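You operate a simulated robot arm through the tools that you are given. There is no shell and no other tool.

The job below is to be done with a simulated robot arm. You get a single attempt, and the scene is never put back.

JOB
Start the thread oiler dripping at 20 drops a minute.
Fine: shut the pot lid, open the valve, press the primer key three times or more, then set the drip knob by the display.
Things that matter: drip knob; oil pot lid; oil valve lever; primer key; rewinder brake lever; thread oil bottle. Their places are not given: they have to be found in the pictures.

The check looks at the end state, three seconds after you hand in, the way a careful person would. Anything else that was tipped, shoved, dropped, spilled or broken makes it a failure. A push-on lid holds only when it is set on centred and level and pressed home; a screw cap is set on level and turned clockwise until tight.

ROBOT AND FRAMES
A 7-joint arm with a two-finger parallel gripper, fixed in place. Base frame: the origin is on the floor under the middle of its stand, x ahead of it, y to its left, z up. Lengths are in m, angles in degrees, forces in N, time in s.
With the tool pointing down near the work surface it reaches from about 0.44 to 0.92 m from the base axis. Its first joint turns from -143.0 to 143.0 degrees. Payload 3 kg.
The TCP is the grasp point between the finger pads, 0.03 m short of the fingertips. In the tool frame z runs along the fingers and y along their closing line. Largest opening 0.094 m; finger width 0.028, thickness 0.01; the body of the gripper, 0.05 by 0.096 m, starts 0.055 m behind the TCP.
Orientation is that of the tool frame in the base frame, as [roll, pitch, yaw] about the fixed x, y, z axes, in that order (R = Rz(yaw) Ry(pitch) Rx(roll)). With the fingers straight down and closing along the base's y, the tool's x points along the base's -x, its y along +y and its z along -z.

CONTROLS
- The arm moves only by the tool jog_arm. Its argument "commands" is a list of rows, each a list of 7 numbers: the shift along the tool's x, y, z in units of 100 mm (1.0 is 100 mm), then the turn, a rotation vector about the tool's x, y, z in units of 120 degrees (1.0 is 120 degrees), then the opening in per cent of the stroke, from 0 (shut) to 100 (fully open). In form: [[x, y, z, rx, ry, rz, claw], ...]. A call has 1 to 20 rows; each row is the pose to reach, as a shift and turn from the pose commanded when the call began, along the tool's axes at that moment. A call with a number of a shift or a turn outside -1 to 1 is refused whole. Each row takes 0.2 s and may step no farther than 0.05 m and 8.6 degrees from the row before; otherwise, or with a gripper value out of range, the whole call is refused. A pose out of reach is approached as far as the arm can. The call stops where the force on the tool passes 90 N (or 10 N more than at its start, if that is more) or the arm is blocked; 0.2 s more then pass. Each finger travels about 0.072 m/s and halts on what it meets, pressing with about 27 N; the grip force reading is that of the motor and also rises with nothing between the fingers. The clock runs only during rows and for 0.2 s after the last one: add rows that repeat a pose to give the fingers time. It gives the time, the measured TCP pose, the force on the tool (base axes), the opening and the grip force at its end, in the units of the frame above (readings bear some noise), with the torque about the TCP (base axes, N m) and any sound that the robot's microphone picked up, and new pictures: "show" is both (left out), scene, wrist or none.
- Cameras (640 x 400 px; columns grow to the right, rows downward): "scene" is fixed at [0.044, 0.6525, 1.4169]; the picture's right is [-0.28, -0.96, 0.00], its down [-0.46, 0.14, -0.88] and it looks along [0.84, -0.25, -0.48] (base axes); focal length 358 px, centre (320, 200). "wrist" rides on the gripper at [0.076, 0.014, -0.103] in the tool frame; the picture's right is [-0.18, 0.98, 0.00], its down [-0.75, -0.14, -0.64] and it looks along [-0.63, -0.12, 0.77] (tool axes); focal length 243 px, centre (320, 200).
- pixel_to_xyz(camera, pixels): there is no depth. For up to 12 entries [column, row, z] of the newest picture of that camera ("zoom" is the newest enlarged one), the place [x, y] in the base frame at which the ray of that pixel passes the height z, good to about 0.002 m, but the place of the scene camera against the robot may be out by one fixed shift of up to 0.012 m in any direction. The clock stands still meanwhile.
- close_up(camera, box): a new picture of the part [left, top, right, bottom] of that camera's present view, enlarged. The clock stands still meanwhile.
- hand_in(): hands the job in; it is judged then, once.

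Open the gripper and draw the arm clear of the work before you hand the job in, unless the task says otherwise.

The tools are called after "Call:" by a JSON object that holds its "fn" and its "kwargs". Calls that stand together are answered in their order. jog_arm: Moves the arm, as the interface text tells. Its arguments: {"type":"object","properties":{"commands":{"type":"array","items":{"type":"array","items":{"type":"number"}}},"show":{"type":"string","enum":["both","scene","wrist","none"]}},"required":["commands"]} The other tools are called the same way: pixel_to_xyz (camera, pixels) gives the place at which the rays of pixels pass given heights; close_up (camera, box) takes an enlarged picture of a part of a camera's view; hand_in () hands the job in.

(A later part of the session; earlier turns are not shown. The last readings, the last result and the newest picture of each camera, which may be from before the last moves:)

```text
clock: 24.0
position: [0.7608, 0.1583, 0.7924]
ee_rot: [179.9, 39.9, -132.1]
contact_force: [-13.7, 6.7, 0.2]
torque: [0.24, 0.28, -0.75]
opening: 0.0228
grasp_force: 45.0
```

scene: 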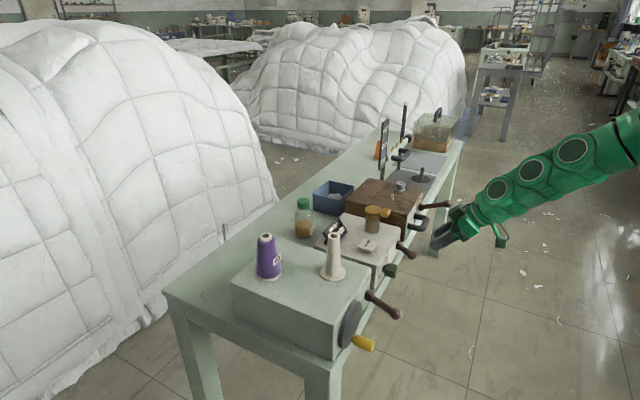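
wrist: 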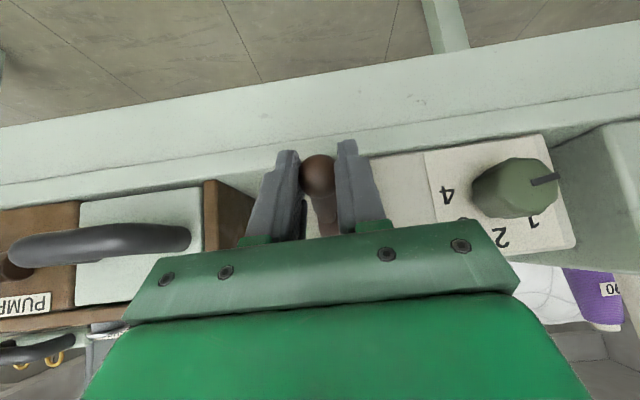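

The fingers hold the ball (opening 0.0228) with a small side force of about 15 N toward −s. I ease 1.5 mm that way and then lift the lever along its arc by the first 30°, watching the force.

Call:
{"fn": "jog_arm", "kwargs": {"commands": [[0, 0.015, 0, 0, 0, 0, 15], [-0.01, 0.015, -0.045, 0, 0, 0, 15], [-0.025, 0.015, -0.09, 0, 0, 0, 15], [-0.045, 0.015, -0.13, 0, 0, 0, 15], [-0.064, 0.015, -0.176, 0, 0, 0, 15], [-0.09, 0.015, -0.215, 0, 0, 0, 15], [-0.119, 0.015, -0.253, 0, 0, 0, 15]]}}

```text
clock: 25.6
position: [0.7545, 0.1523, 0.8211]
ee_rot: [180.0, 40.0, -132.1]
contact_force: [7.6, -12.9, -22.8]
torque: [-1.04, 0.9, -1.42]
opening: 0.0226
grasp_force: 45.2
```

scene: 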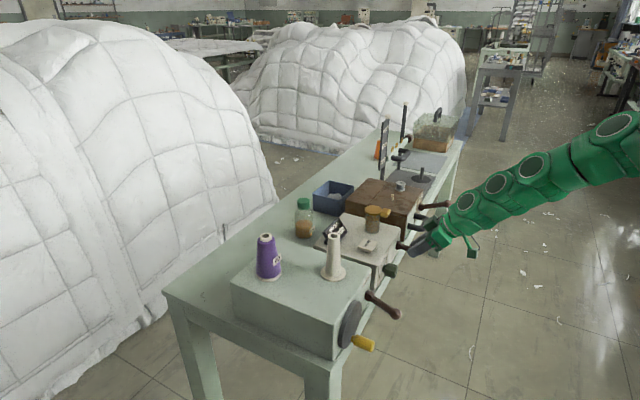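
wrist: 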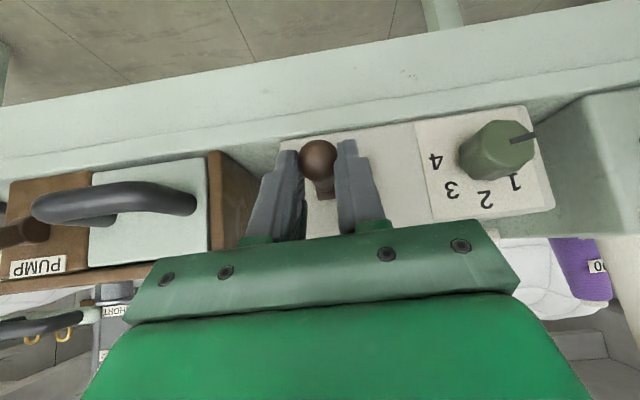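

The lever is following (force about 23 N down on the tool, ball still held at (318,160)), now about level. I continue the arc up to about 30° above level, easing the side offset back by 0.7 mm.

Call:
{"fn": "jog_arm", "kwargs": {"commands": [[-0.03, -0.007, -0.035, 0, 0, 0, 15], [-0.066, -0.007, -0.067, 0, 0, 0, 15], [-0.105, -0.007, -0.096, 0, 0, 0, 15], [-0.144, -0.007, -0.121, 0, 0, 0, 15], [-0.186, -0.007, -0.142, 0, 0, 0, 15], [-0.228, -0.007, -0.161, 0, 0, 0, 15]]}}

```text
clock: 27.0
position: [0.7598, 0.1589, 0.8465]
ee_rot: [180.0, 39.9, -132.0]
contact_force: [-4.3, -18.7, -18.2]
torque: [-1.31, 0.87, -0.4]
opening: 0.0213
grasp_force: 44.8
```

scene: 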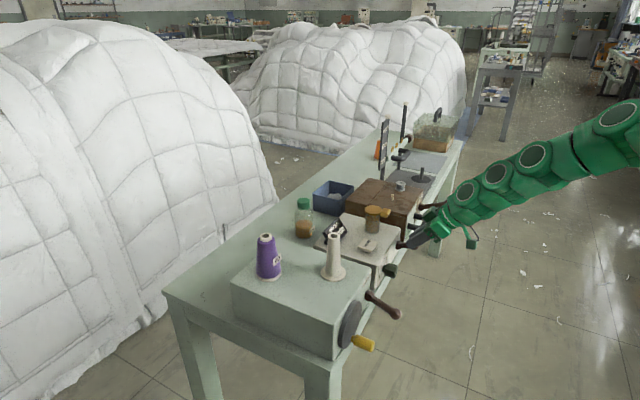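
wrist: 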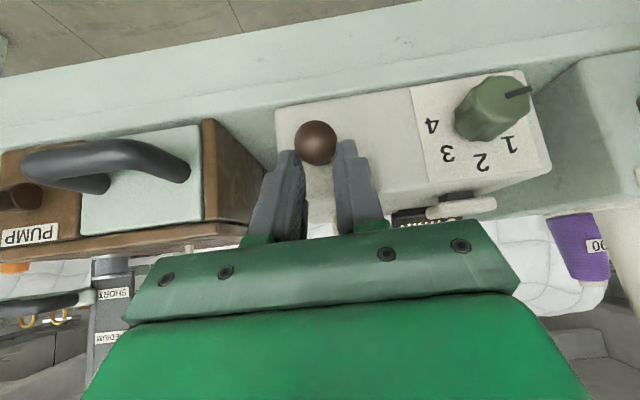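

The ball has slid toward the fingertips at (316,143). I look closer before going on.

Call:
{"fn": "close_up", "kwargs": {"camera": "wrist", "box": [250, 100, 390, 210]}}

Call:
{"fn": "close_up", "kwargs": {"camera": "scene", "box": [360, 200, 460, 290]}}

Call:
{"fn": "pixel_to_xyz", "kwargs": {"camera": "wrist", "pixels": [[316, 143, 0.81], [316, 143, 0.82], [316, 143, 0.83]]}}

```text
3.64 times, centred on (320, 155) of wrist
```

zoom: 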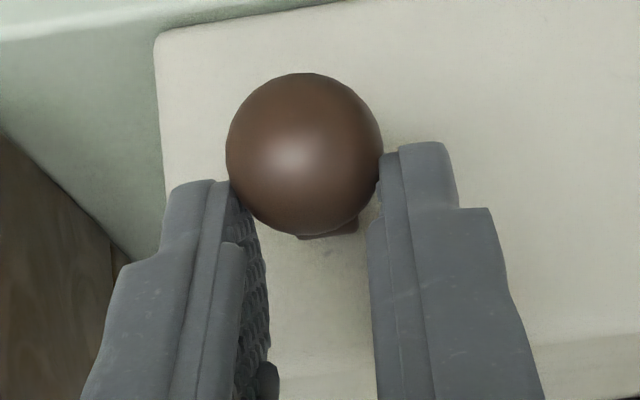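

```text
4.44 times, centred on (410, 245) of scene
```

zoom: 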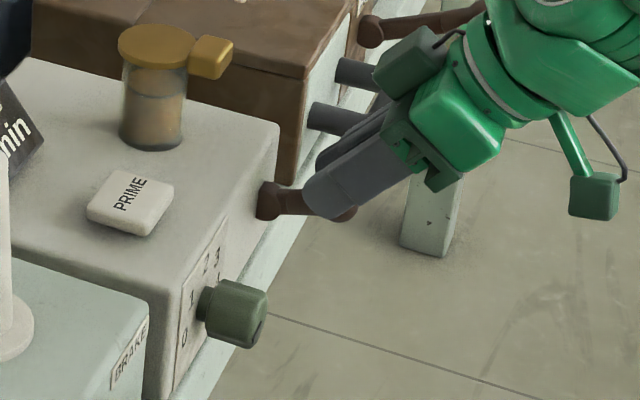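

```text
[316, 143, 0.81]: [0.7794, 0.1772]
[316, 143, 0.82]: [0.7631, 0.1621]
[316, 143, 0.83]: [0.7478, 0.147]
```

The ball is roughly 15° above level but has slipped to the lower edge of the pads. I open, see whether the lever stays, and re-seat the fingers 16 mm lower and 14 mm deeper over the ball.

Call:
{"fn": "jog_arm", "kwargs": {"commands": [[0, 0, 0, 0, 0, 0, 30], [0, 0, 0, 0, 0, 0, 48], [0, 0, 0, 0, 0, 0, 48]], "show": "wrist"}}

Call:
{"fn": "close_up", "kwargs": {"camera": "wrist", "box": [250, 100, 390, 210]}}

Call:
{"fn": "close_up", "kwargs": {"camera": "scene", "box": [360, 200, 460, 290]}}

```text
clock: 27.8
position: [0.7591, 0.1585, 0.848]
ee_rot: [-180.0, 40.0, -132.1]
contact_force: [0.2, -0.3, 0.0]
torque: [-0.01, 0.02, 0.0]
opening: 0.045
grasp_force: 0.0
```

wrist: 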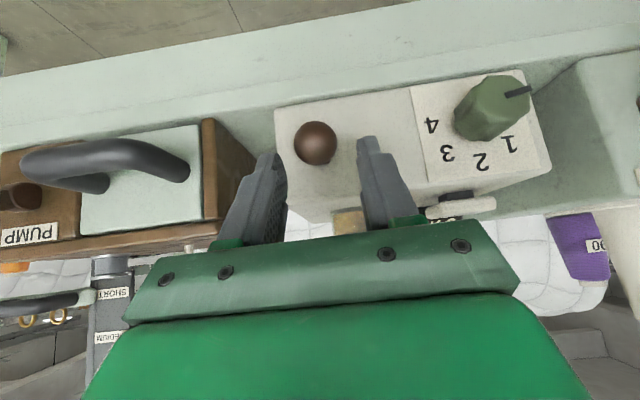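

```text
3.64 times, centred on (320, 155) of wrist
```

zoom: 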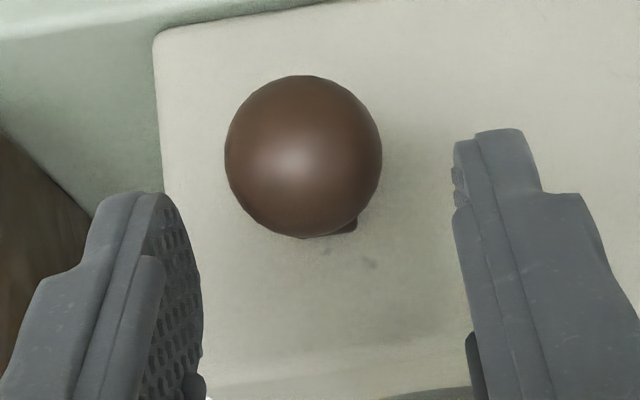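

```text
4.44 times, centred on (410, 245) of scene
```

zoom: 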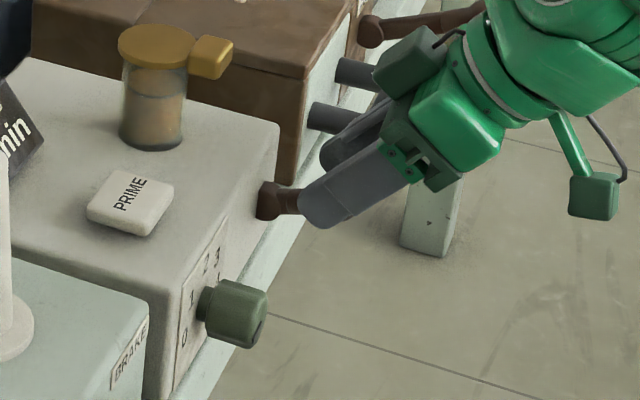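

The lever stays put on release. I re-seat the fingers over the ball (16 mm along tool x, 14 mm along tool z) and close again.

Call:
{"fn": "jog_arm", "kwargs": {"commands": [[0.08, 0, 0.05, 0, 0, 0, 48], [0.158, 0, 0.138, 0, 0, 0, 48], [0.158, 0, 0.138, 0, 0, 0, 48], [0.158, 0, 0.138, 0, 0, 0, 30], [0.158, 0, 0.138, 0, 0, 0, 15], [0.158, 0, 0.138, 0, 0, 0, 10], [0.158, 0, 0.138, 0, 0, 0, 10], [0.158, 0, 0.138, 0, 0, 0, 10]], "show": "wrist"}}

```text
clock: 29.6
position: [0.7567, 0.157, 0.8269]
ee_rot: [-180.0, 40.1, -132.0]
contact_force: [11.9, -0.5, -3.7]
torque: [-0.38, -0.28, -1.62]
opening: 0.0229
grasp_force: 45.0
```

wrist: 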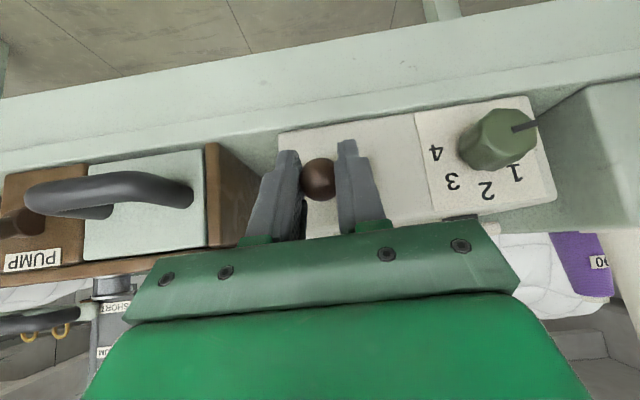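

The ball is well seated between the pads at (318,178). I lift on along the arc toward +45°, watching where it stops.

Call:
{"fn": "jog_arm", "kwargs": {"commands": [[-0.04, 0, -0.023, 0, 0, 0, 10], [-0.082, 0, -0.046, 0, 0, 0, 10], [-0.126, 0, -0.062, 0, 0, 0, 10], [-0.17, 0, -0.079, 0, 0, 0, 10], [-0.216, 0, -0.087, 0, 0, 0, 10], [-0.263, 0, -0.095, 0, 0, 0, 10]]}}

Call:
{"fn": "close_up", "kwargs": {"camera": "wrist", "box": [250, 100, 390, 210]}}

Call:
{"fn": "close_up", "kwargs": {"camera": "scene", "box": [360, 200, 460, 290]}}

```text
clock: 31.0
position: [0.768, 0.1671, 0.8531]
ee_rot: [-179.8, 40.1, -132.0]
contact_force: [5.6, -16.6, -6.5]
torque: [-0.44, -0.25, -0.07]
opening: 0.0205
grasp_force: 44.6
```

scene: 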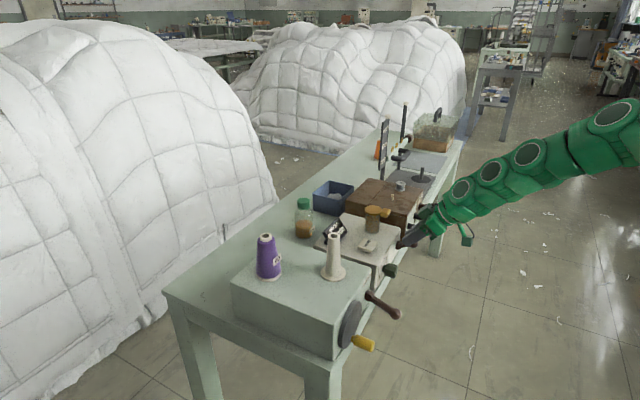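
wrist: 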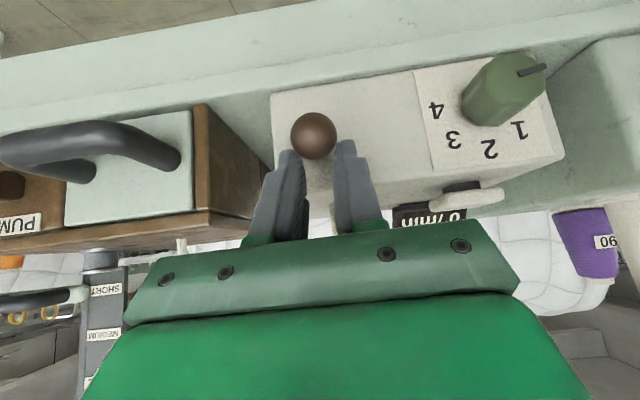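

```text
3.64 times, centred on (320, 155) of wrist
```

zoom: 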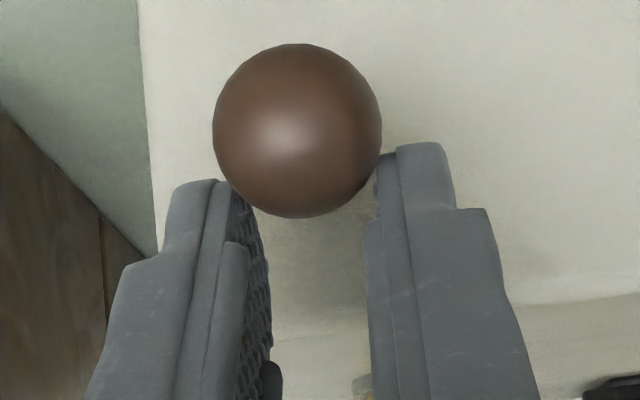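

```text
4.44 times, centred on (410, 245) of scene
```

zoom: 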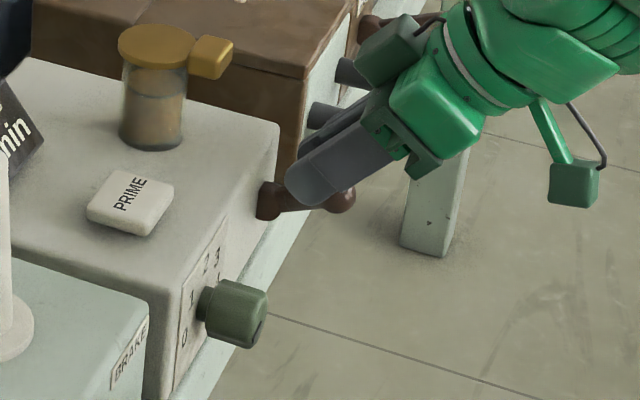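

The lever is now about 17° above level and the ball keeps slipping out of the pads. I'll push it from below instead: open, back off, tilt the tool to nearly level (75°), close the fingers and come in low in front of the lever.

Call:
{"fn": "jog_arm", "kwargs": {"commands": [[0, 0, 0, 0, 0, 0, 48], [0, 0, 0, 0, 0, 0, 48], [0, 0, -0.45, 0, 0, 0, 48], [0, 0, -0.9, 0, 0, 0, 48], [0.27, 0, -0.85, 0, -0.0583, 0, 20], [0.539, 0, -0.805, 0, -0.1167, 0, 0], [0.68, 0, -0.63, 0, -0.175, 0, 0], [0.828, 0, -0.46, 0, -0.233, 0, 0], [0.92, 0, -0.23, 0, -0.2917, 0, 0], [0.996, 0, -0.027, 0, -0.2917, 0, 0], [0.996, 0, -0.027, 0, -0.2917, 0, 0]]}}

Call:
{"fn": "close_up", "kwargs": {"camera": "scene", "box": [360, 200, 460, 290]}}

```text
clock: 33.4
position: [0.7294, 0.101, 0.791]
ee_rot: [178.6, 74.9, -132.8]
contact_force: [0.2, -0.9, -0.2]
torque: [0.02, -0.01, 0.01]
opening: 0.0
grasp_force: 26.9
out of reach, approached as far as the arm can: row 6, 7, 9, 10, 11
```

scene: 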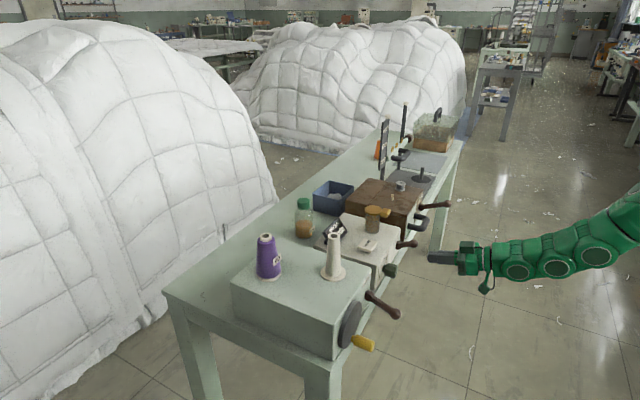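
wrist: 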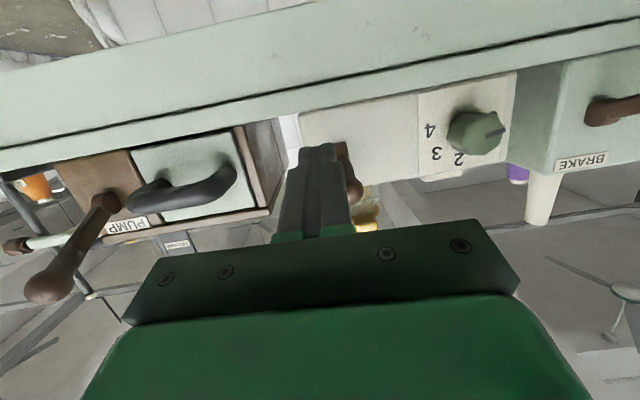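

```text
4.44 times, centred on (410, 245) of scene
```

zoom: 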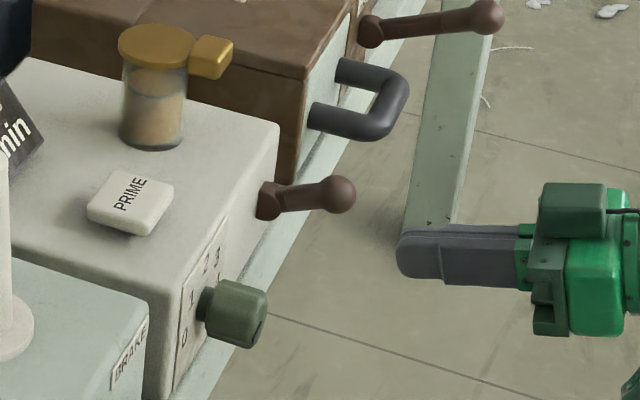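

The lever stays at about 22° above level. The closed fingers are in front and lower, 15 mm off to the side, so I shift sideways 15 mm and move forward under the ball, keeping about 1 cm below it.

Call:
{"fn": "jog_arm", "kwargs": {"commands": [[0, 0.08, 0, 0, 0, 0, 0], [0, 0.15, 0, 0, 0, 0, 0], [-0.05, 0.15, 0.19, 0, 0, 0, 0], [-0.1, 0.15, 0.38, 0, 0, 0, 0], [-0.15, 0.15, 0.56, 0, 0, 0, 0], [-0.15, 0.15, 0.56, 0, 0, 0, 0]]}}

Call:
{"fn": "close_up", "kwargs": {"camera": "scene", "box": [360, 200, 460, 290]}}

Call:
{"fn": "close_up", "kwargs": {"camera": "wrist", "box": [240, 90, 420, 240]}}

```text
clock: 34.8
position: [0.7577, 0.155, 0.7909]
ee_rot: [179.6, 74.9, -132.3]
contact_force: [-0.4, 0.4, 0.2]
torque: [-0.01, -0.02, -0.03]
opening: 0.0002
grasp_force: 27.2
out of reach, approached as far as the arm can: row 1, 2, 3, 4
```

scene: 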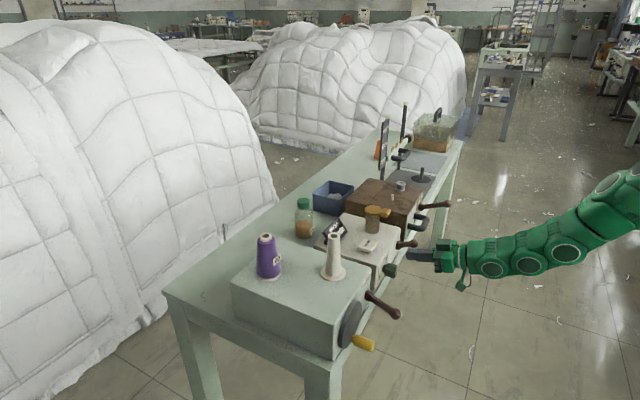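
wrist: 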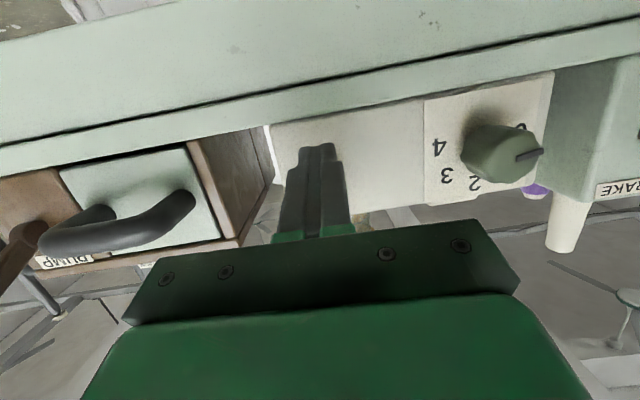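

```text
4.44 times, centred on (410, 245) of scene
```

zoom: 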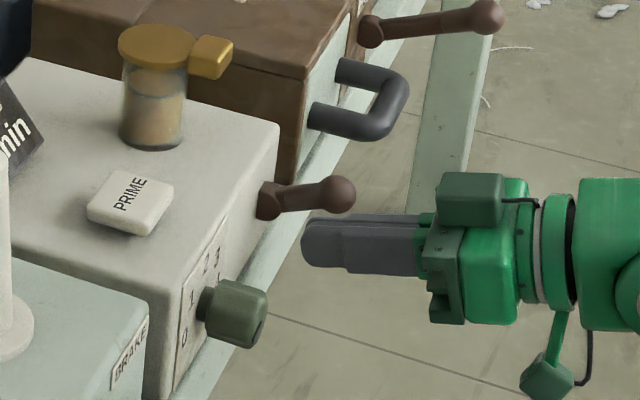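

```text
2.67 times, centred on (330, 165) of wrist
```

zoom: 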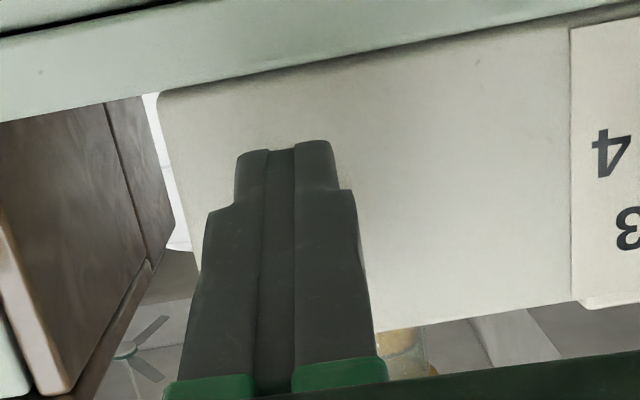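

The fingers are now right under the ball (scene zoom: ball at (335,193), fingers at (300–415, 245)). I lift straight up in 3 mm steps, 20 mm, and read the force.

Call:
{"fn": "jog_arm", "kwargs": {"commands": [[-0.03, 0, -0.008, 0, 0, 0, 0], [-0.06, 0, -0.016, 0, 0, 0, 0], [-0.09, 0, -0.024, 0, 0, 0, 0], [-0.12, 0, -0.032, 0, 0, 0, 0], [-0.15, 0, -0.04, 0, 0, 0, 0], [-0.18, 0, -0.048, 0, 0, 0, 0], [-0.2, 0, -0.053, 0, 0, 0, 0]], "show": "none"}}

Call:
{"fn": "close_up", "kwargs": {"camera": "scene", "box": [360, 200, 460, 290]}}

```text
clock: 36.2
position: [0.7562, 0.1521, 0.7997]
ee_rot: [179.2, 73.9, -132.9]
contact_force: [-3.6, -3.0, -12.6]
torque: [-0.33, 0.28, -0.06]
opening: 0.0001
grasp_force: 27.2
stopped in row 6: the force on the tool passed its limit at 96 N (the readings are from after the stop); the commanded pose is now the measured one
```

```text
4.44 times, centred on (410, 245) of scene
```

zoom: 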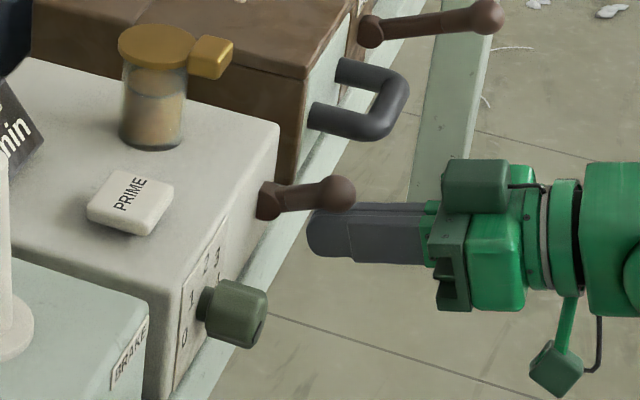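

The lever doesn't move further and force hit 96 N, so it is at its upper stop. I lower the fingers off it and withdraw backward.

Call:
{"fn": "jog_arm", "kwargs": {"commands": [[0.04, 0, 0.01, 0, 0, 0, 0], [0.08, 0, 0.02, 0, 0, 0, 0], [0.06, 0, -0.2, 0, 0, 0, 0], [0.03, 0, -0.45, 0, 0, 0, 0], [0.0, 0, -0.7, 0, 0, 0, 0], [-0.2, 0, -0.9, 0, 0, 0, 0], [-0.2, 0, -0.9, 0, 0, 0, 0]]}}

Call:
{"fn": "close_up", "kwargs": {"camera": "scene", "box": [360, 200, 460, 290]}}

Call:
{"fn": "close_up", "kwargs": {"camera": "wrist", "box": [240, 80, 540, 240]}}

```text
clock: 37.8
position: [0.7076, 0.0879, 0.8468]
ee_rot: [178.3, 74.0, -133.2]
contact_force: [0.2, -0.4, -0.9]
torque: [0.03, -0.04, -0.01]
opening: 0.0
grasp_force: 26.5
out of reach, approached as far as the arm can: row 4, 5, 6, 7
```

scene: 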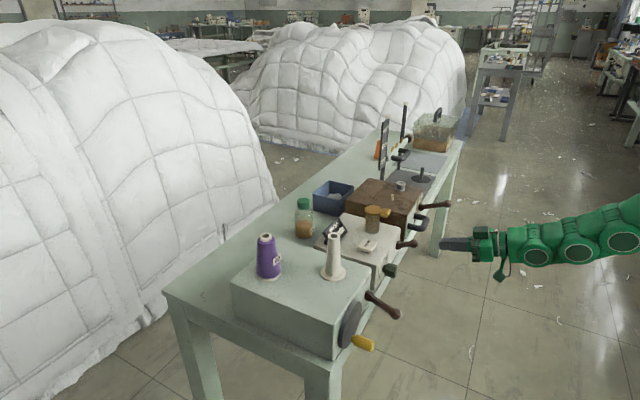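
wrist: 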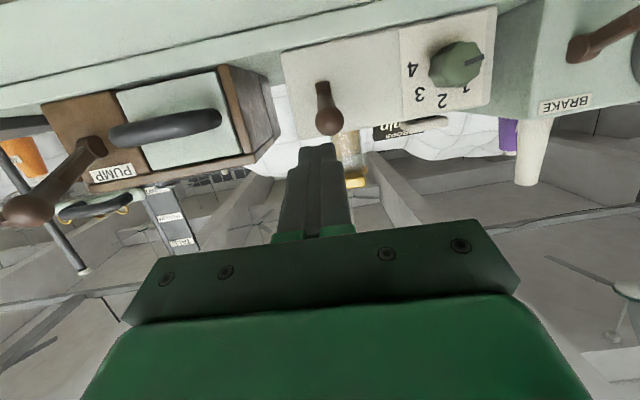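

```text
4.44 times, centred on (410, 245) of scene
```

zoom: 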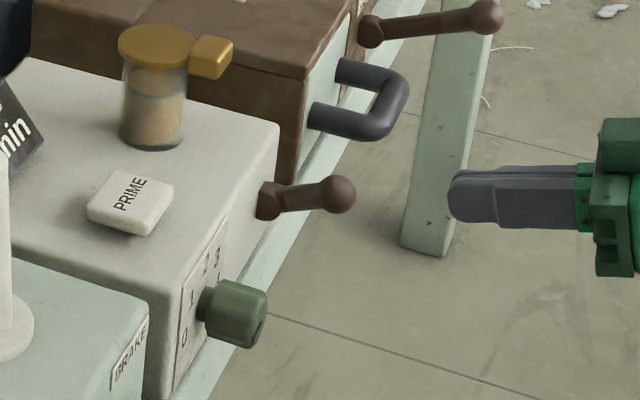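

```text
2.13 times, centred on (390, 160) of wrist
```

zoom: 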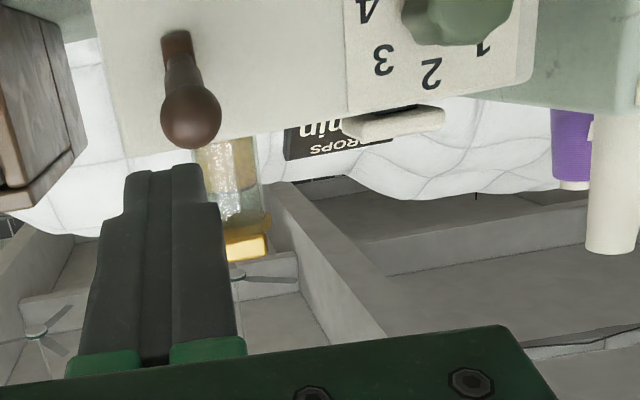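

The valve lever is up and the lid still shut. Now I raise the arm and bring the tool back to vertical, moving toward the PRIME key's side.

Call:
{"fn": "jog_arm", "kwargs": {"commands": [[-0.107, 0.074, -0.031, 0, 0.0685, 0, 0], [-0.213, 0.149, -0.062, 0, 0.137, 0, 0], [-0.32, 0.223, -0.093, 0, 0.2056, 0, 0], [-0.427, 0.298, -0.124, 0, 0.274, 0, 0], [-0.533, 0.372, -0.156, 0, 0.3426, 0, 0], [-0.64, 0.447, -0.187, 0, 0.411, 0, 0], [-0.747, 0.521, -0.218, 0, 0.4796, 0, 0], [-0.853, 0.596, -0.249, 0, 0.548, 0, 0], [-0.96, 0.67, -0.28, 0, 0.6167, 0, 0], [-0.96, 0.67, -0.28, 0, 0.6167, 0, 0]], "show": "wrist"}}

```text
clock: 40.0
position: [0.6563, 0.1326, 0.9468]
ee_rot: [179.7, -0.2, -132.0]
contact_force: [0.7, 0.4, -0.8]
torque: [0.02, -0.04, 0.04]
opening: 0.0
grasp_force: 26.2
```

wrist: 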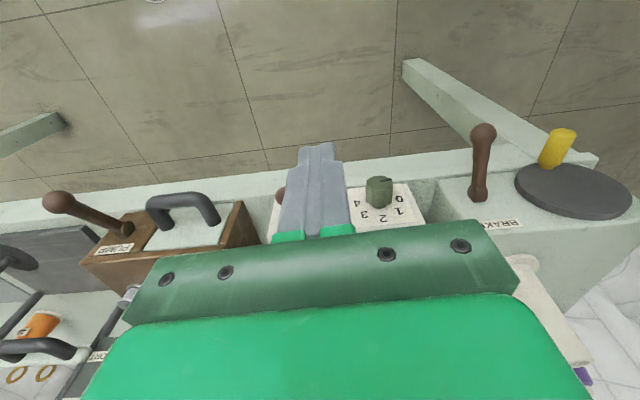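

Tool is vertical again at (0.656, 0.133, 0.947). I move forward toward the PRIME key, rising slightly.

Call:
{"fn": "jog_arm", "kwargs": {"commands": [[-0.2, 0.13, -0.2, 0, 0, 0, 0], [-0.4, 0.26, -0.3, 0, 0, 0, 0], [-0.6, 0.4, -0.3, 0, 0, 0, 0], [-0.8, 0.53, -0.3, 0, 0, 0, 0], [-0.98, 0.53, -0.3, 0, 0, 0, 0], [-0.98, 0.53, -0.3, 0, 0, 0, 0]], "show": "wrist"}}

Call:
{"fn": "close_up", "kwargs": {"camera": "wrist", "box": [240, 120, 440, 240]}}

```text
clock: 41.4
position: [0.6826, 0.2404, 0.9771]
ee_rot: [179.8, 0.1, -132.0]
contact_force: [1.0, -0.1, -0.2]
torque: [0.0, 0.01, 0.02]
opening: 0.0003
grasp_force: 27.1
```

wrist: 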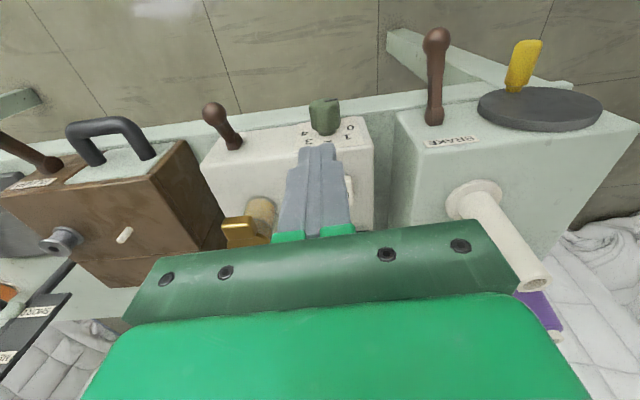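

```text
3.20 times, centred on (340, 180) of wrist
```

zoom: 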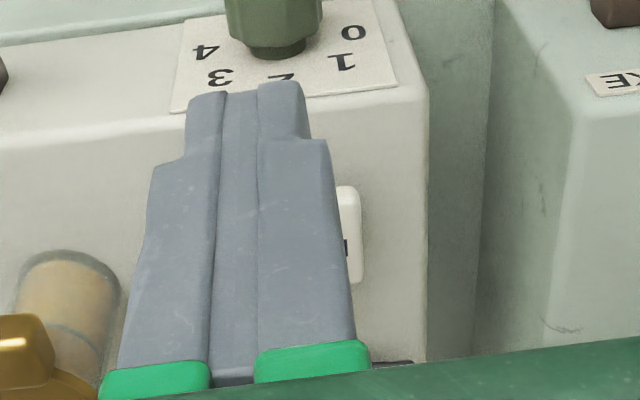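

PRIME lies straight ahead about 98 mm. I move forward over it at the same height and look from the scene camera.

Call:
{"fn": "jog_arm", "kwargs": {"commands": [[-0.33, 0, 0, 0, 0, 0, 0], [-0.66, 0, 0, 0, 0, 0, 0], [-0.98, 0, 0, 0, 0, 0, 0], [-0.98, 0, 0.3, 0, 0, 0, 0], [-0.98, 0, 0.5, 0, 0, 0, 0], [-0.98, 0, 0.5, 0, 0, 0, 0]]}}

Call:
{"fn": "close_up", "kwargs": {"camera": "scene", "box": [320, 190, 420, 280]}}

Call:
{"fn": "close_up", "kwargs": {"camera": "wrist", "box": [240, 80, 440, 240]}}

```text
clock: 42.8
position: [0.7488, 0.3139, 0.9283]
ee_rot: [179.9, 0.2, -132.0]
contact_force: [-1.1, 0.1, 0.0]
torque: [-0.01, 0.01, -0.01]
opening: 0.0
grasp_force: 27.2
```

scene: 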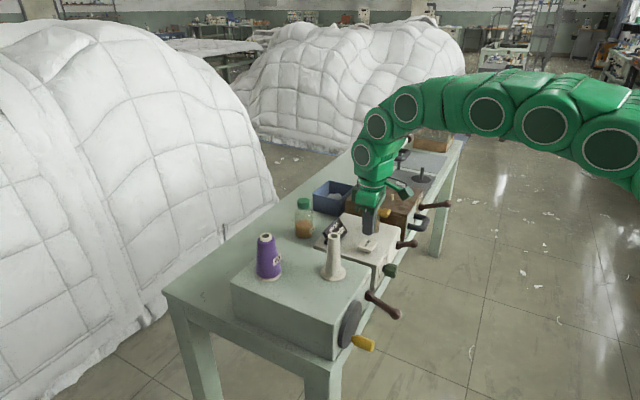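
wrist: 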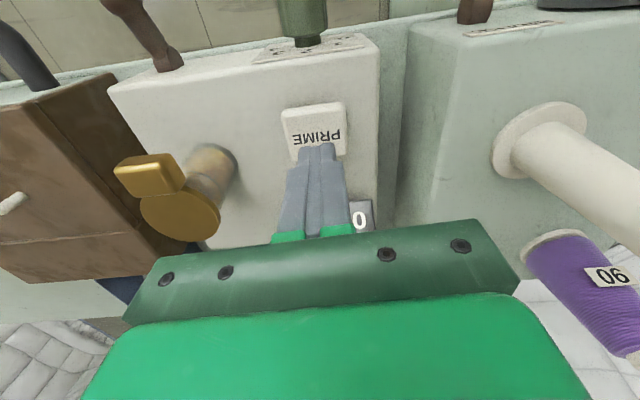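

```text
4.44 times, centred on (370, 235) of scene
```

zoom: 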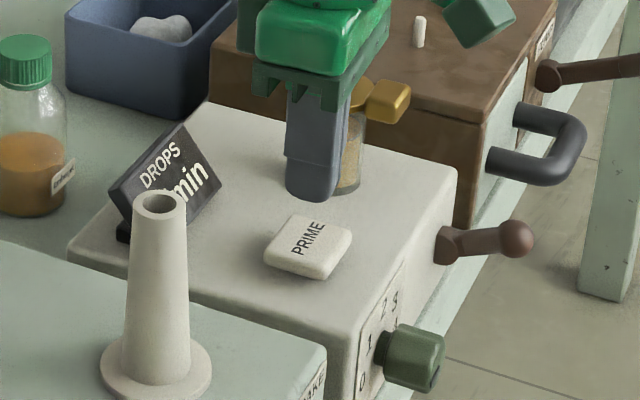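

```text
2.50 times, centred on (340, 160) of wrist
```

zoom: 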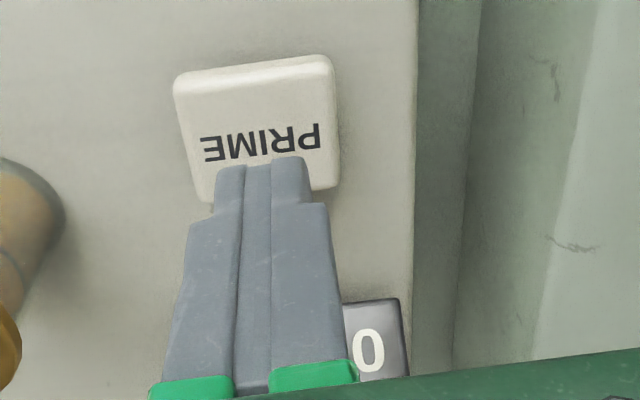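

The closed fingertips hover over the key (key centre about (315,132) in the wrist picture). I check the key's place once more before lowering.

Call:
{"fn": "pixel_to_xyz", "kwargs": {"camera": "wrist", "pixels": [[314.8, 130, 0.855], [314.8, 130, 0.862], [314.8, 130, 0.868]]}}

Call:
{"fn": "jog_arm", "kwargs": {"commands": [[0, 0, 0.1, 0, 0, 0, 0], [0, 0, 0.2, 0, 0, 0, 0], [0, 0, 0.28, 0, 0, 0, 0], [0, 0, 0.28, 0, 0, 0, 0]], "show": "wrist"}}

Call:
{"fn": "close_up", "kwargs": {"camera": "scene", "box": [320, 190, 420, 280]}}

```text
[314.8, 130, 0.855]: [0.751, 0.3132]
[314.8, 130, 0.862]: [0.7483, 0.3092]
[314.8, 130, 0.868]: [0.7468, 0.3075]
```

```text
clock: 43.8
position: [0.7475, 0.3127, 0.9005]
ee_rot: [179.8, 0.0, -132.0]
contact_force: [-0.6, 0.3, -0.2]
torque: [-0.01, 0.01, 0.01]
opening: 0.0
grasp_force: 27.3
```

wrist: 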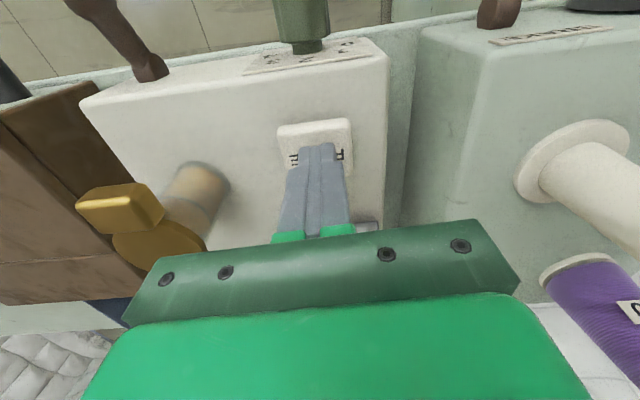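

```text
4.44 times, centred on (370, 235) of scene
```

zoom: 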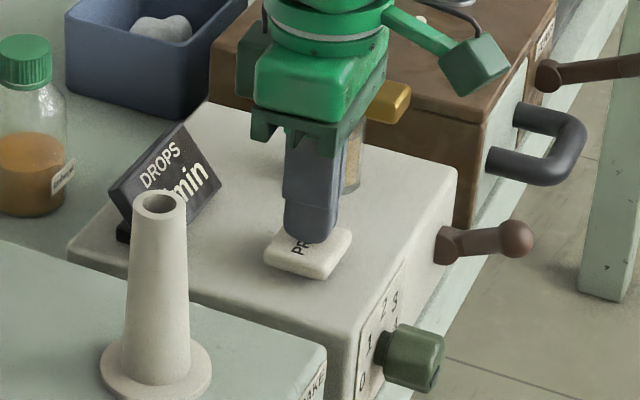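

The tips are about 8 mm above the key. I lower in 2 mm steps to find contact.

Call:
{"fn": "jog_arm", "kwargs": {"commands": [[0, 0, 0.02, 0, 0, 0, 0], [0, 0, 0.04, 0, 0, 0, 0], [0, 0, 0.06, 0, 0, 0, 0], [0, 0, 0.08, 0, 0, 0, 0]], "show": "none"}}

```text
clock: 44.8
position: [0.7491, 0.3132, 0.8908]
ee_rot: [179.8, 0.1, -132.0]
contact_force: [-1.0, -0.3, 2.6]
torque: [0.01, 0.03, -0.02]
opening: 0.0
grasp_force: 27.6
```

A force of 2.6 N shows the tips just touching the key at TCP z 0.891. I press on in 1 mm steps.

Call:
{"fn": "jog_arm", "kwargs": {"commands": [[0, 0, 0.01, 0, 0, 0, 0], [0, 0, 0.02, 0, 0, 0, 0], [0, 0, 0.03, 0, 0, 0, 0]], "show": "none"}}

```text
clock: 45.6
position: [0.748, 0.3132, 0.89]
ee_rot: [179.8, 0.1, -132.0]
contact_force: [-0.9, -0.7, 2.3]
torque: [-0.04, 0.08, 0.01]
opening: 0.0
grasp_force: 27.3
heard: click
```

Click heard: one press registered. I raise 10 mm to release it, then press again the same depth (1 mm more to be sure).

Call:
{"fn": "jog_arm", "kwargs": {"commands": [[0, 0, -0.05, 0, 0, 0, 0], [0, 0, -0.1, 0, 0, 0, 0], [0, 0, -0.1, 0, 0, 0, 0]], "show": "none"}}

Call:
{"fn": "jog_arm", "kwargs": {"commands": [[0, 0, 0.04, 0, 0, 0, 0], [0, 0, 0.07, 0, 0, 0, 0], [0, 0, 0.09, 0, 0, 0, 0], [0, 0, 0.1, 0, 0, 0, 0], [0, 0, 0.11, 0, 0, 0, 0]], "show": "none"}}

```text
clock: 46.4
position: [0.7489, 0.3134, 0.8993]
ee_rot: [179.8, 0.1, -131.9]
contact_force: [0.4, -0.1, 0.6]
torque: [-0.02, 0.04, 0.01]
opening: 0.0
grasp_force: 27.0
```

```text
clock: 47.6
position: [0.7483, 0.3128, 0.8889]
ee_rot: [179.8, 0.1, -132.0]
contact_force: [-0.9, 0.3, 2.5]
torque: [0.01, -0.01, -0.05]
opening: 0.0001
grasp_force: 26.9
heard: click
```

Second click. I release and press a third time.

Call:
{"fn": "jog_arm", "kwargs": {"commands": [[0, 0, -0.05, 0, 0, 0, 0], [0, 0, -0.11, 0, 0, 0, 0], [0, 0, -0.11, 0, 0, 0, 0]], "show": "none"}}

Call:
{"fn": "jog_arm", "kwargs": {"commands": [[0, 0, 0.04, 0, 0, 0, 0], [0, 0, 0.08, 0, 0, 0, 0], [0, 0, 0.1, 0, 0, 0, 0], [0, 0, 0.11, 0, 0, 0, 0], [0, 0, 0.12, 0, 0, 0, 0]], "show": "none"}}

```text
clock: 48.4
position: [0.7483, 0.3139, 0.8989]
ee_rot: [179.8, 0.1, -132.0]
contact_force: [-0.2, -0.4, -0.1]
torque: [0.01, -0.01, 0.0]
opening: 0.0002
grasp_force: 26.8
```

```text
clock: 49.6
position: [0.7482, 0.3126, 0.8877]
ee_rot: [179.7, 0.1, -132.0]
contact_force: [-4.4, -3.3, 11.0]
torque: [-0.14, 0.15, 0.02]
opening: 0.0
grasp_force: 27.2
heard: click
```

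Third click. "Three or more" allows a spare, so I release and press a fourth time, then lift off.

Call:
{"fn": "jog_arm", "kwargs": {"commands": [[0, 0, -0.05, 0, 0, 0, 0], [0, 0, -0.12, 0, 0, 0, 0], [0, 0, -0.12, 0, 0, 0, 0], [0, 0, -0.06, 0, 0, 0, 0], [0, 0, -0.03, 0, 0, 0, 0], [0, 0, -0.01, 0, 0, 0, 0], [0, 0, -0.005, 0, 0, 0, 0]], "show": "none"}}

Call:
{"fn": "jog_arm", "kwargs": {"commands": [[0, 0, -0.1, 0, 0, 0, 0], [0, 0, -0.3, 0, 0, 0, 0], [0, 0, -0.6, 0, 0, 0, 0], [0, 0, -0.8, 0, 0, 0, 0], [0, 0, -0.8, 0, 0, 0, 0]]}}

```text
clock: 51.2
position: [0.7489, 0.3134, 0.8865]
ee_rot: [179.8, 0.1, -132.1]
contact_force: [-0.9, -2.4, 6.0]
torque: [-0.13, 0.08, 0.0]
opening: 0.0
grasp_force: 27.2
heard: click
```

```text
clock: 52.4
position: [0.7494, 0.3132, 0.9672]
ee_rot: [179.8, -0.1, -132.0]
contact_force: [-0.8, 0.1, 0.0]
torque: [0.0, 0.03, 0.0]
opening: 0.0
grasp_force: 26.9
```

scene: 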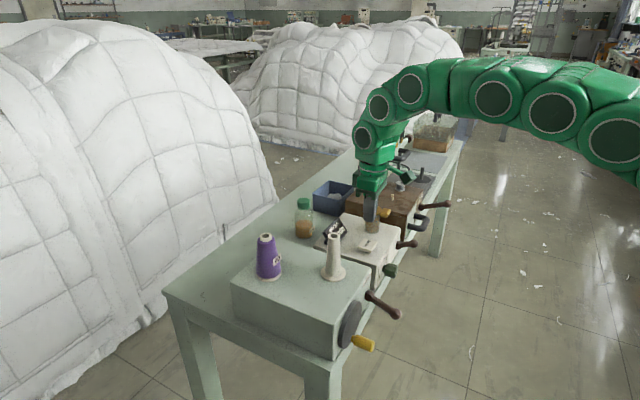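
wrist: 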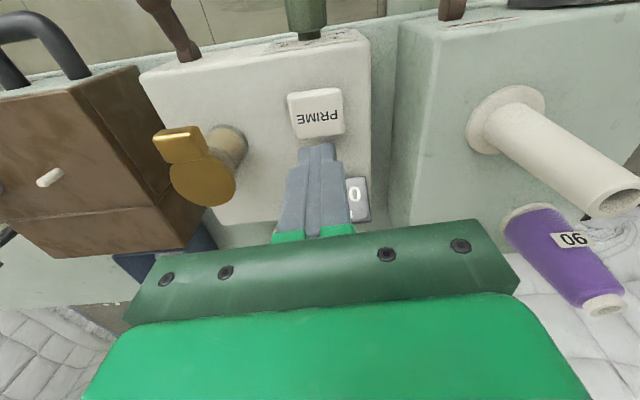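

All four presses clicked; the display still reads 0 with the knob at 0. Now the knob: I draw back from the box, keeping high.

Call:
{"fn": "jog_arm", "kwargs": {"commands": [[0.35, 0, -0.1, 0, 0, 0, 30], [0.7, 0, -0.1, 0, 0, 0, 60], [1.0, 0, -0.1, 0, 0, 0, 60], [1.0, 0, -0.1, 0, 0, 0, 60]], "show": "none"}}

Call:
{"fn": "jog_arm", "kwargs": {"commands": [[0.2, 0, 0, 0, -0.067, 0, 60], [0.4, 0, 0.05, 0, -0.133, 0, 60], [0.55, 0, 0.15, 0, -0.2, 0, 60], [0.65, 0, 0.25, 0, -0.267, 0, 60], [0.7, 0, 0.35, 0, -0.333, 0, 60], [0.7, 0, 0.5, 0, -0.4, 0, 60], [0.7, 0, 0.65, 0, -0.467, 0, 60], [0.7, 0, 0.8, 0, -0.533, 0, 60], [0.7, 0, 0.9, 0, -0.6, 0, 60], [0.7, 0, 1.0, 0, -0.667, 0, 60], [0.7, 0, 1.0, 0, -0.667, 0, 60]]}}

```text
clock: 53.4
position: [0.6819, 0.2385, 0.9774]
ee_rot: [179.9, 0.2, -131.9]
contact_force: [1.0, -0.3, 0.0]
torque: [-0.04, -0.02, 0.03]
opening: 0.0562
grasp_force: 0.0
```

```text
clock: 55.8
position: [0.6342, 0.1875, 0.8773]
ee_rot: [178.6, 80.3, -133.4]
contact_force: [-1.0, -0.6, 0.9]
torque: [0.01, 0.02, 0.03]
opening: 0.0562
grasp_force: 0.1
```

scene: 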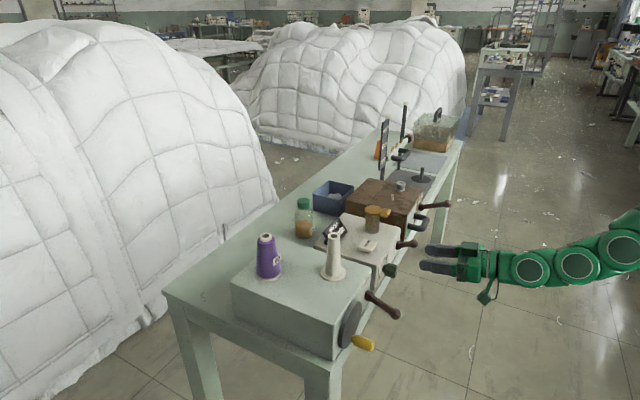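
wrist: 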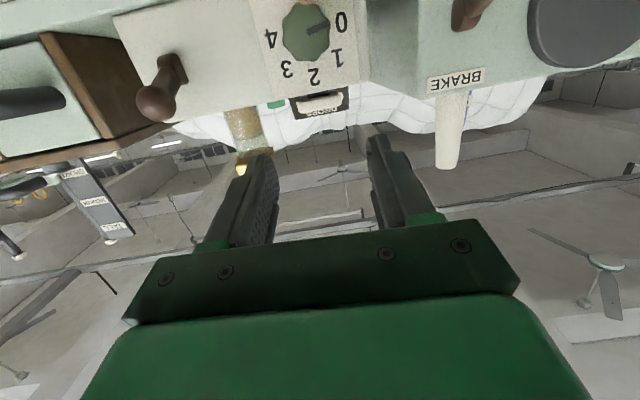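

The tool reached 80° tilt without trouble; knob at (305,32) in the upside-down picture. I check how much of the display the scene camera can see past the cone.

Call:
{"fn": "close_up", "kwargs": {"camera": "scene", "box": [315, 205, 365, 245]}}

Call:
{"fn": "close_up", "kwargs": {"camera": "wrist", "box": [240, 0, 400, 130]}}

```text
10.00 times, centred on (340, 225) of scene
```

zoom: 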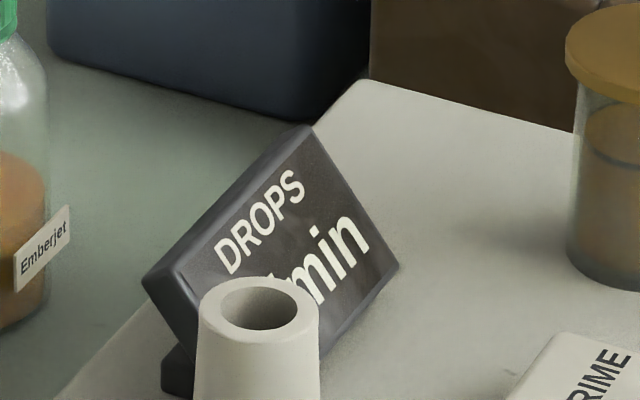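

```text
3.08 times, centred on (320, 65) of wrist
```

zoom: 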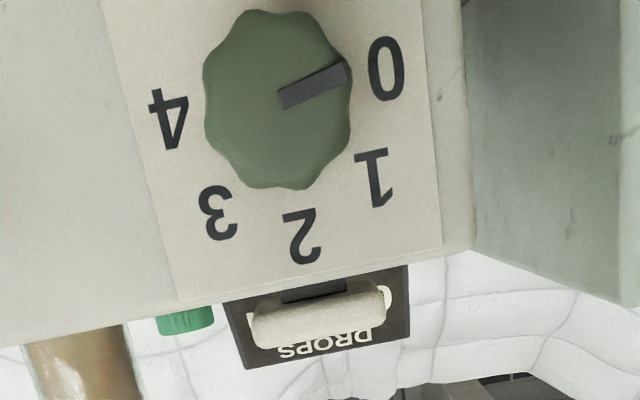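

The pointer sits at 0 and I can read the dial clearly. I level the tool fully (−9.7° more) and lower it to the knob's height, staying about 8 cm in front.

Call:
{"fn": "jog_arm", "kwargs": {"commands": [[0.2, 0.01, 0.03, 0, -0.027, 0, 60], [0.4, 0.02, 0.06, 0, -0.054, 0, 60], [0.6, 0.04, 0.1, 0, -0.081, 0, 60], [0.71, 0.04, 0.12, 0, -0.081, 0, 60], [0.71, 0.04, 0.12, 0, -0.081, 0, 60]]}}

Call:
{"fn": "close_up", "kwargs": {"camera": "scene", "box": [360, 220, 460, 300]}}

```text
clock: 57.0
position: [0.6331, 0.1901, 0.8055]
ee_rot: [119.2, 89.9, 167.2]
contact_force: [-0.6, 0.5, 1.0]
torque: [-0.04, 0.0, 0.0]
opening: 0.0567
grasp_force: 0.0
```

scene: 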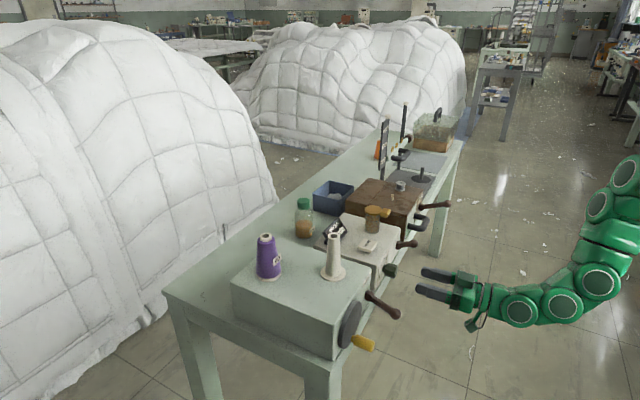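
wrist: 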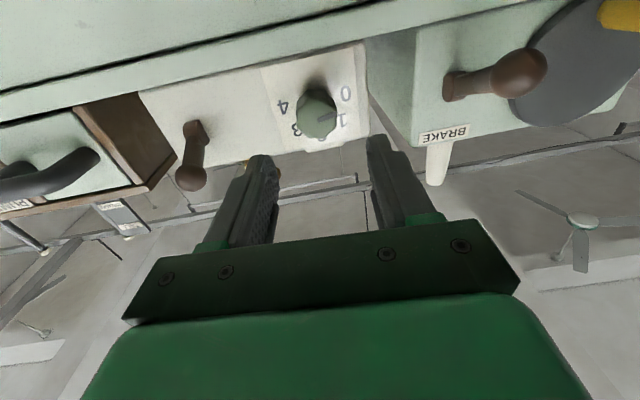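

```text
5.00 times, centred on (410, 260) of scene
```

zoom: 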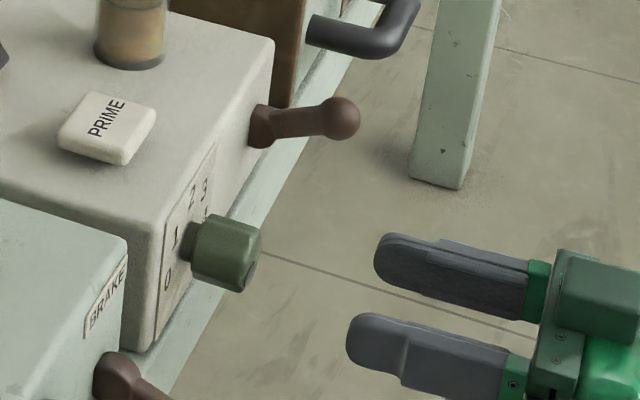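

The knob shows at about (317,112). I zoom and compute where its end face lies relative to the tool axis.

Call:
{"fn": "close_up", "kwargs": {"camera": "wrist", "box": [260, 60, 380, 160]}}

Call:
{"fn": "pixel_to_xyz", "kwargs": {"camera": "wrist", "pixels": [[317, 118, 0.79], [317, 118, 0.795], [317, 118, 0.8], [317, 118, 0.805], [317, 118, 0.81]]}}

```text
4.00 times, centred on (320, 110) of wrist
```

zoom: 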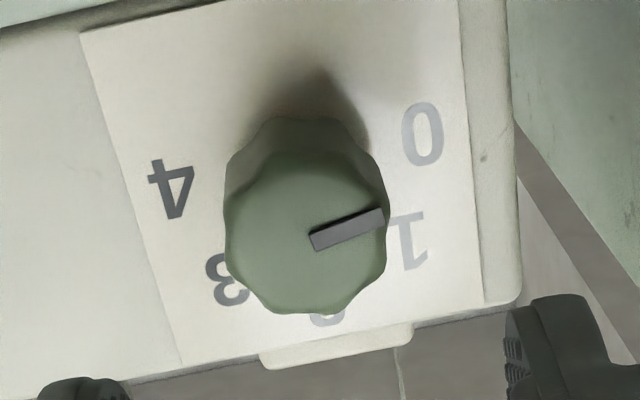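

```text
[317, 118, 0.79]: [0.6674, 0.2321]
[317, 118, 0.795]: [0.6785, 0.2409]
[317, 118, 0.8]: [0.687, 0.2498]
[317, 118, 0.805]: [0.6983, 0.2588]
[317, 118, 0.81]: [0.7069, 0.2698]
```

The knob's axis comes out at about s-line 0.343, z 0.801, end face 80 mm ahead; the tool is 4 mm too high. I lower 4 mm and advance 70 mm so that the knob is between the fingers.

Call:
{"fn": "jog_arm", "kwargs": {"commands": [[0.04, 0, 0.1, 0, 0, 0, 60], [0.04, 0, 0.3, 0, 0, 0, 60], [0.04, 0, 0.5, 0, 0, 0, 60], [0.04, 0, 0.62, 0, 0, 0, 60], [0.04, 0, 0.7, 0, 0, 0, 60], [0.04, 0, 0.7, 0, 0, 0, 60]]}}

Call:
{"fn": "close_up", "kwargs": {"camera": "wrist", "box": [240, 80, 420, 220]}}

Call:
{"fn": "close_up", "kwargs": {"camera": "scene", "box": [350, 220, 450, 300]}}

```text
clock: 58.4
position: [0.6782, 0.2409, 0.801]
ee_rot: [128.6, 89.7, 176.4]
contact_force: [-0.5, -0.5, 1.0]
torque: [-0.01, -0.02, 0.0]
opening: 0.0567
grasp_force: 0.0
```

scene: 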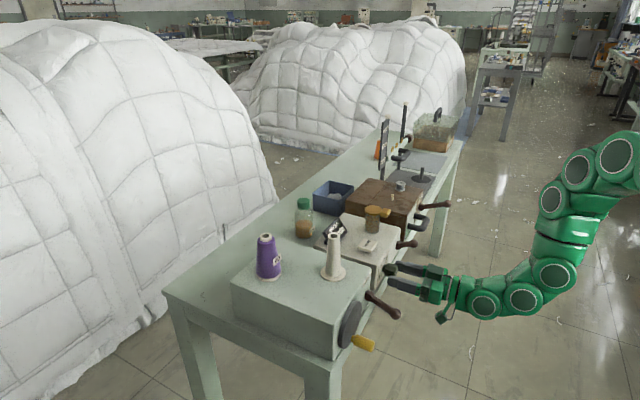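
wrist: 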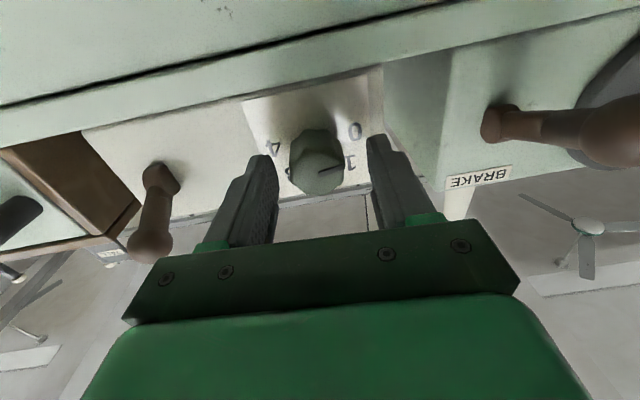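

```text
2.86 times, centred on (330, 150) of wrist
```

zoom: 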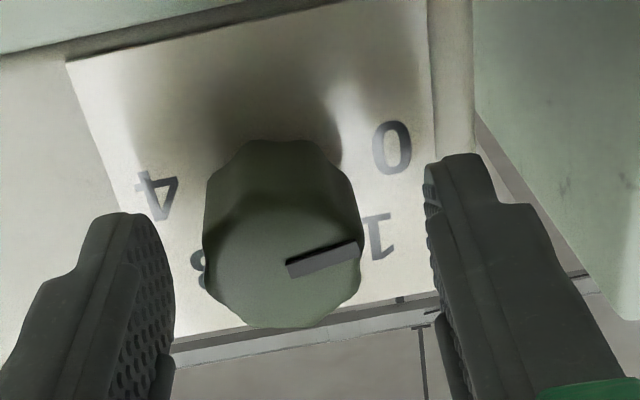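

```text
5.00 times, centred on (400, 260) of scene
```

zoom: 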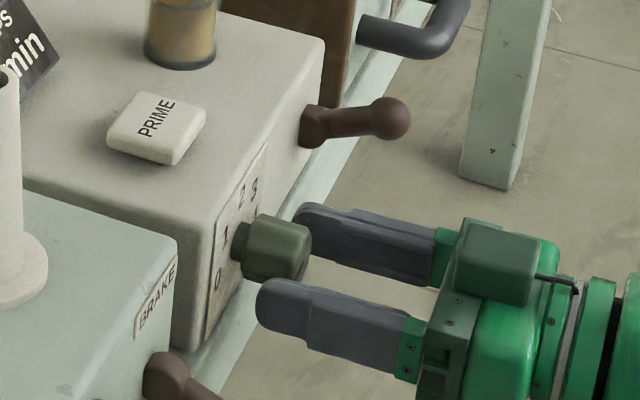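

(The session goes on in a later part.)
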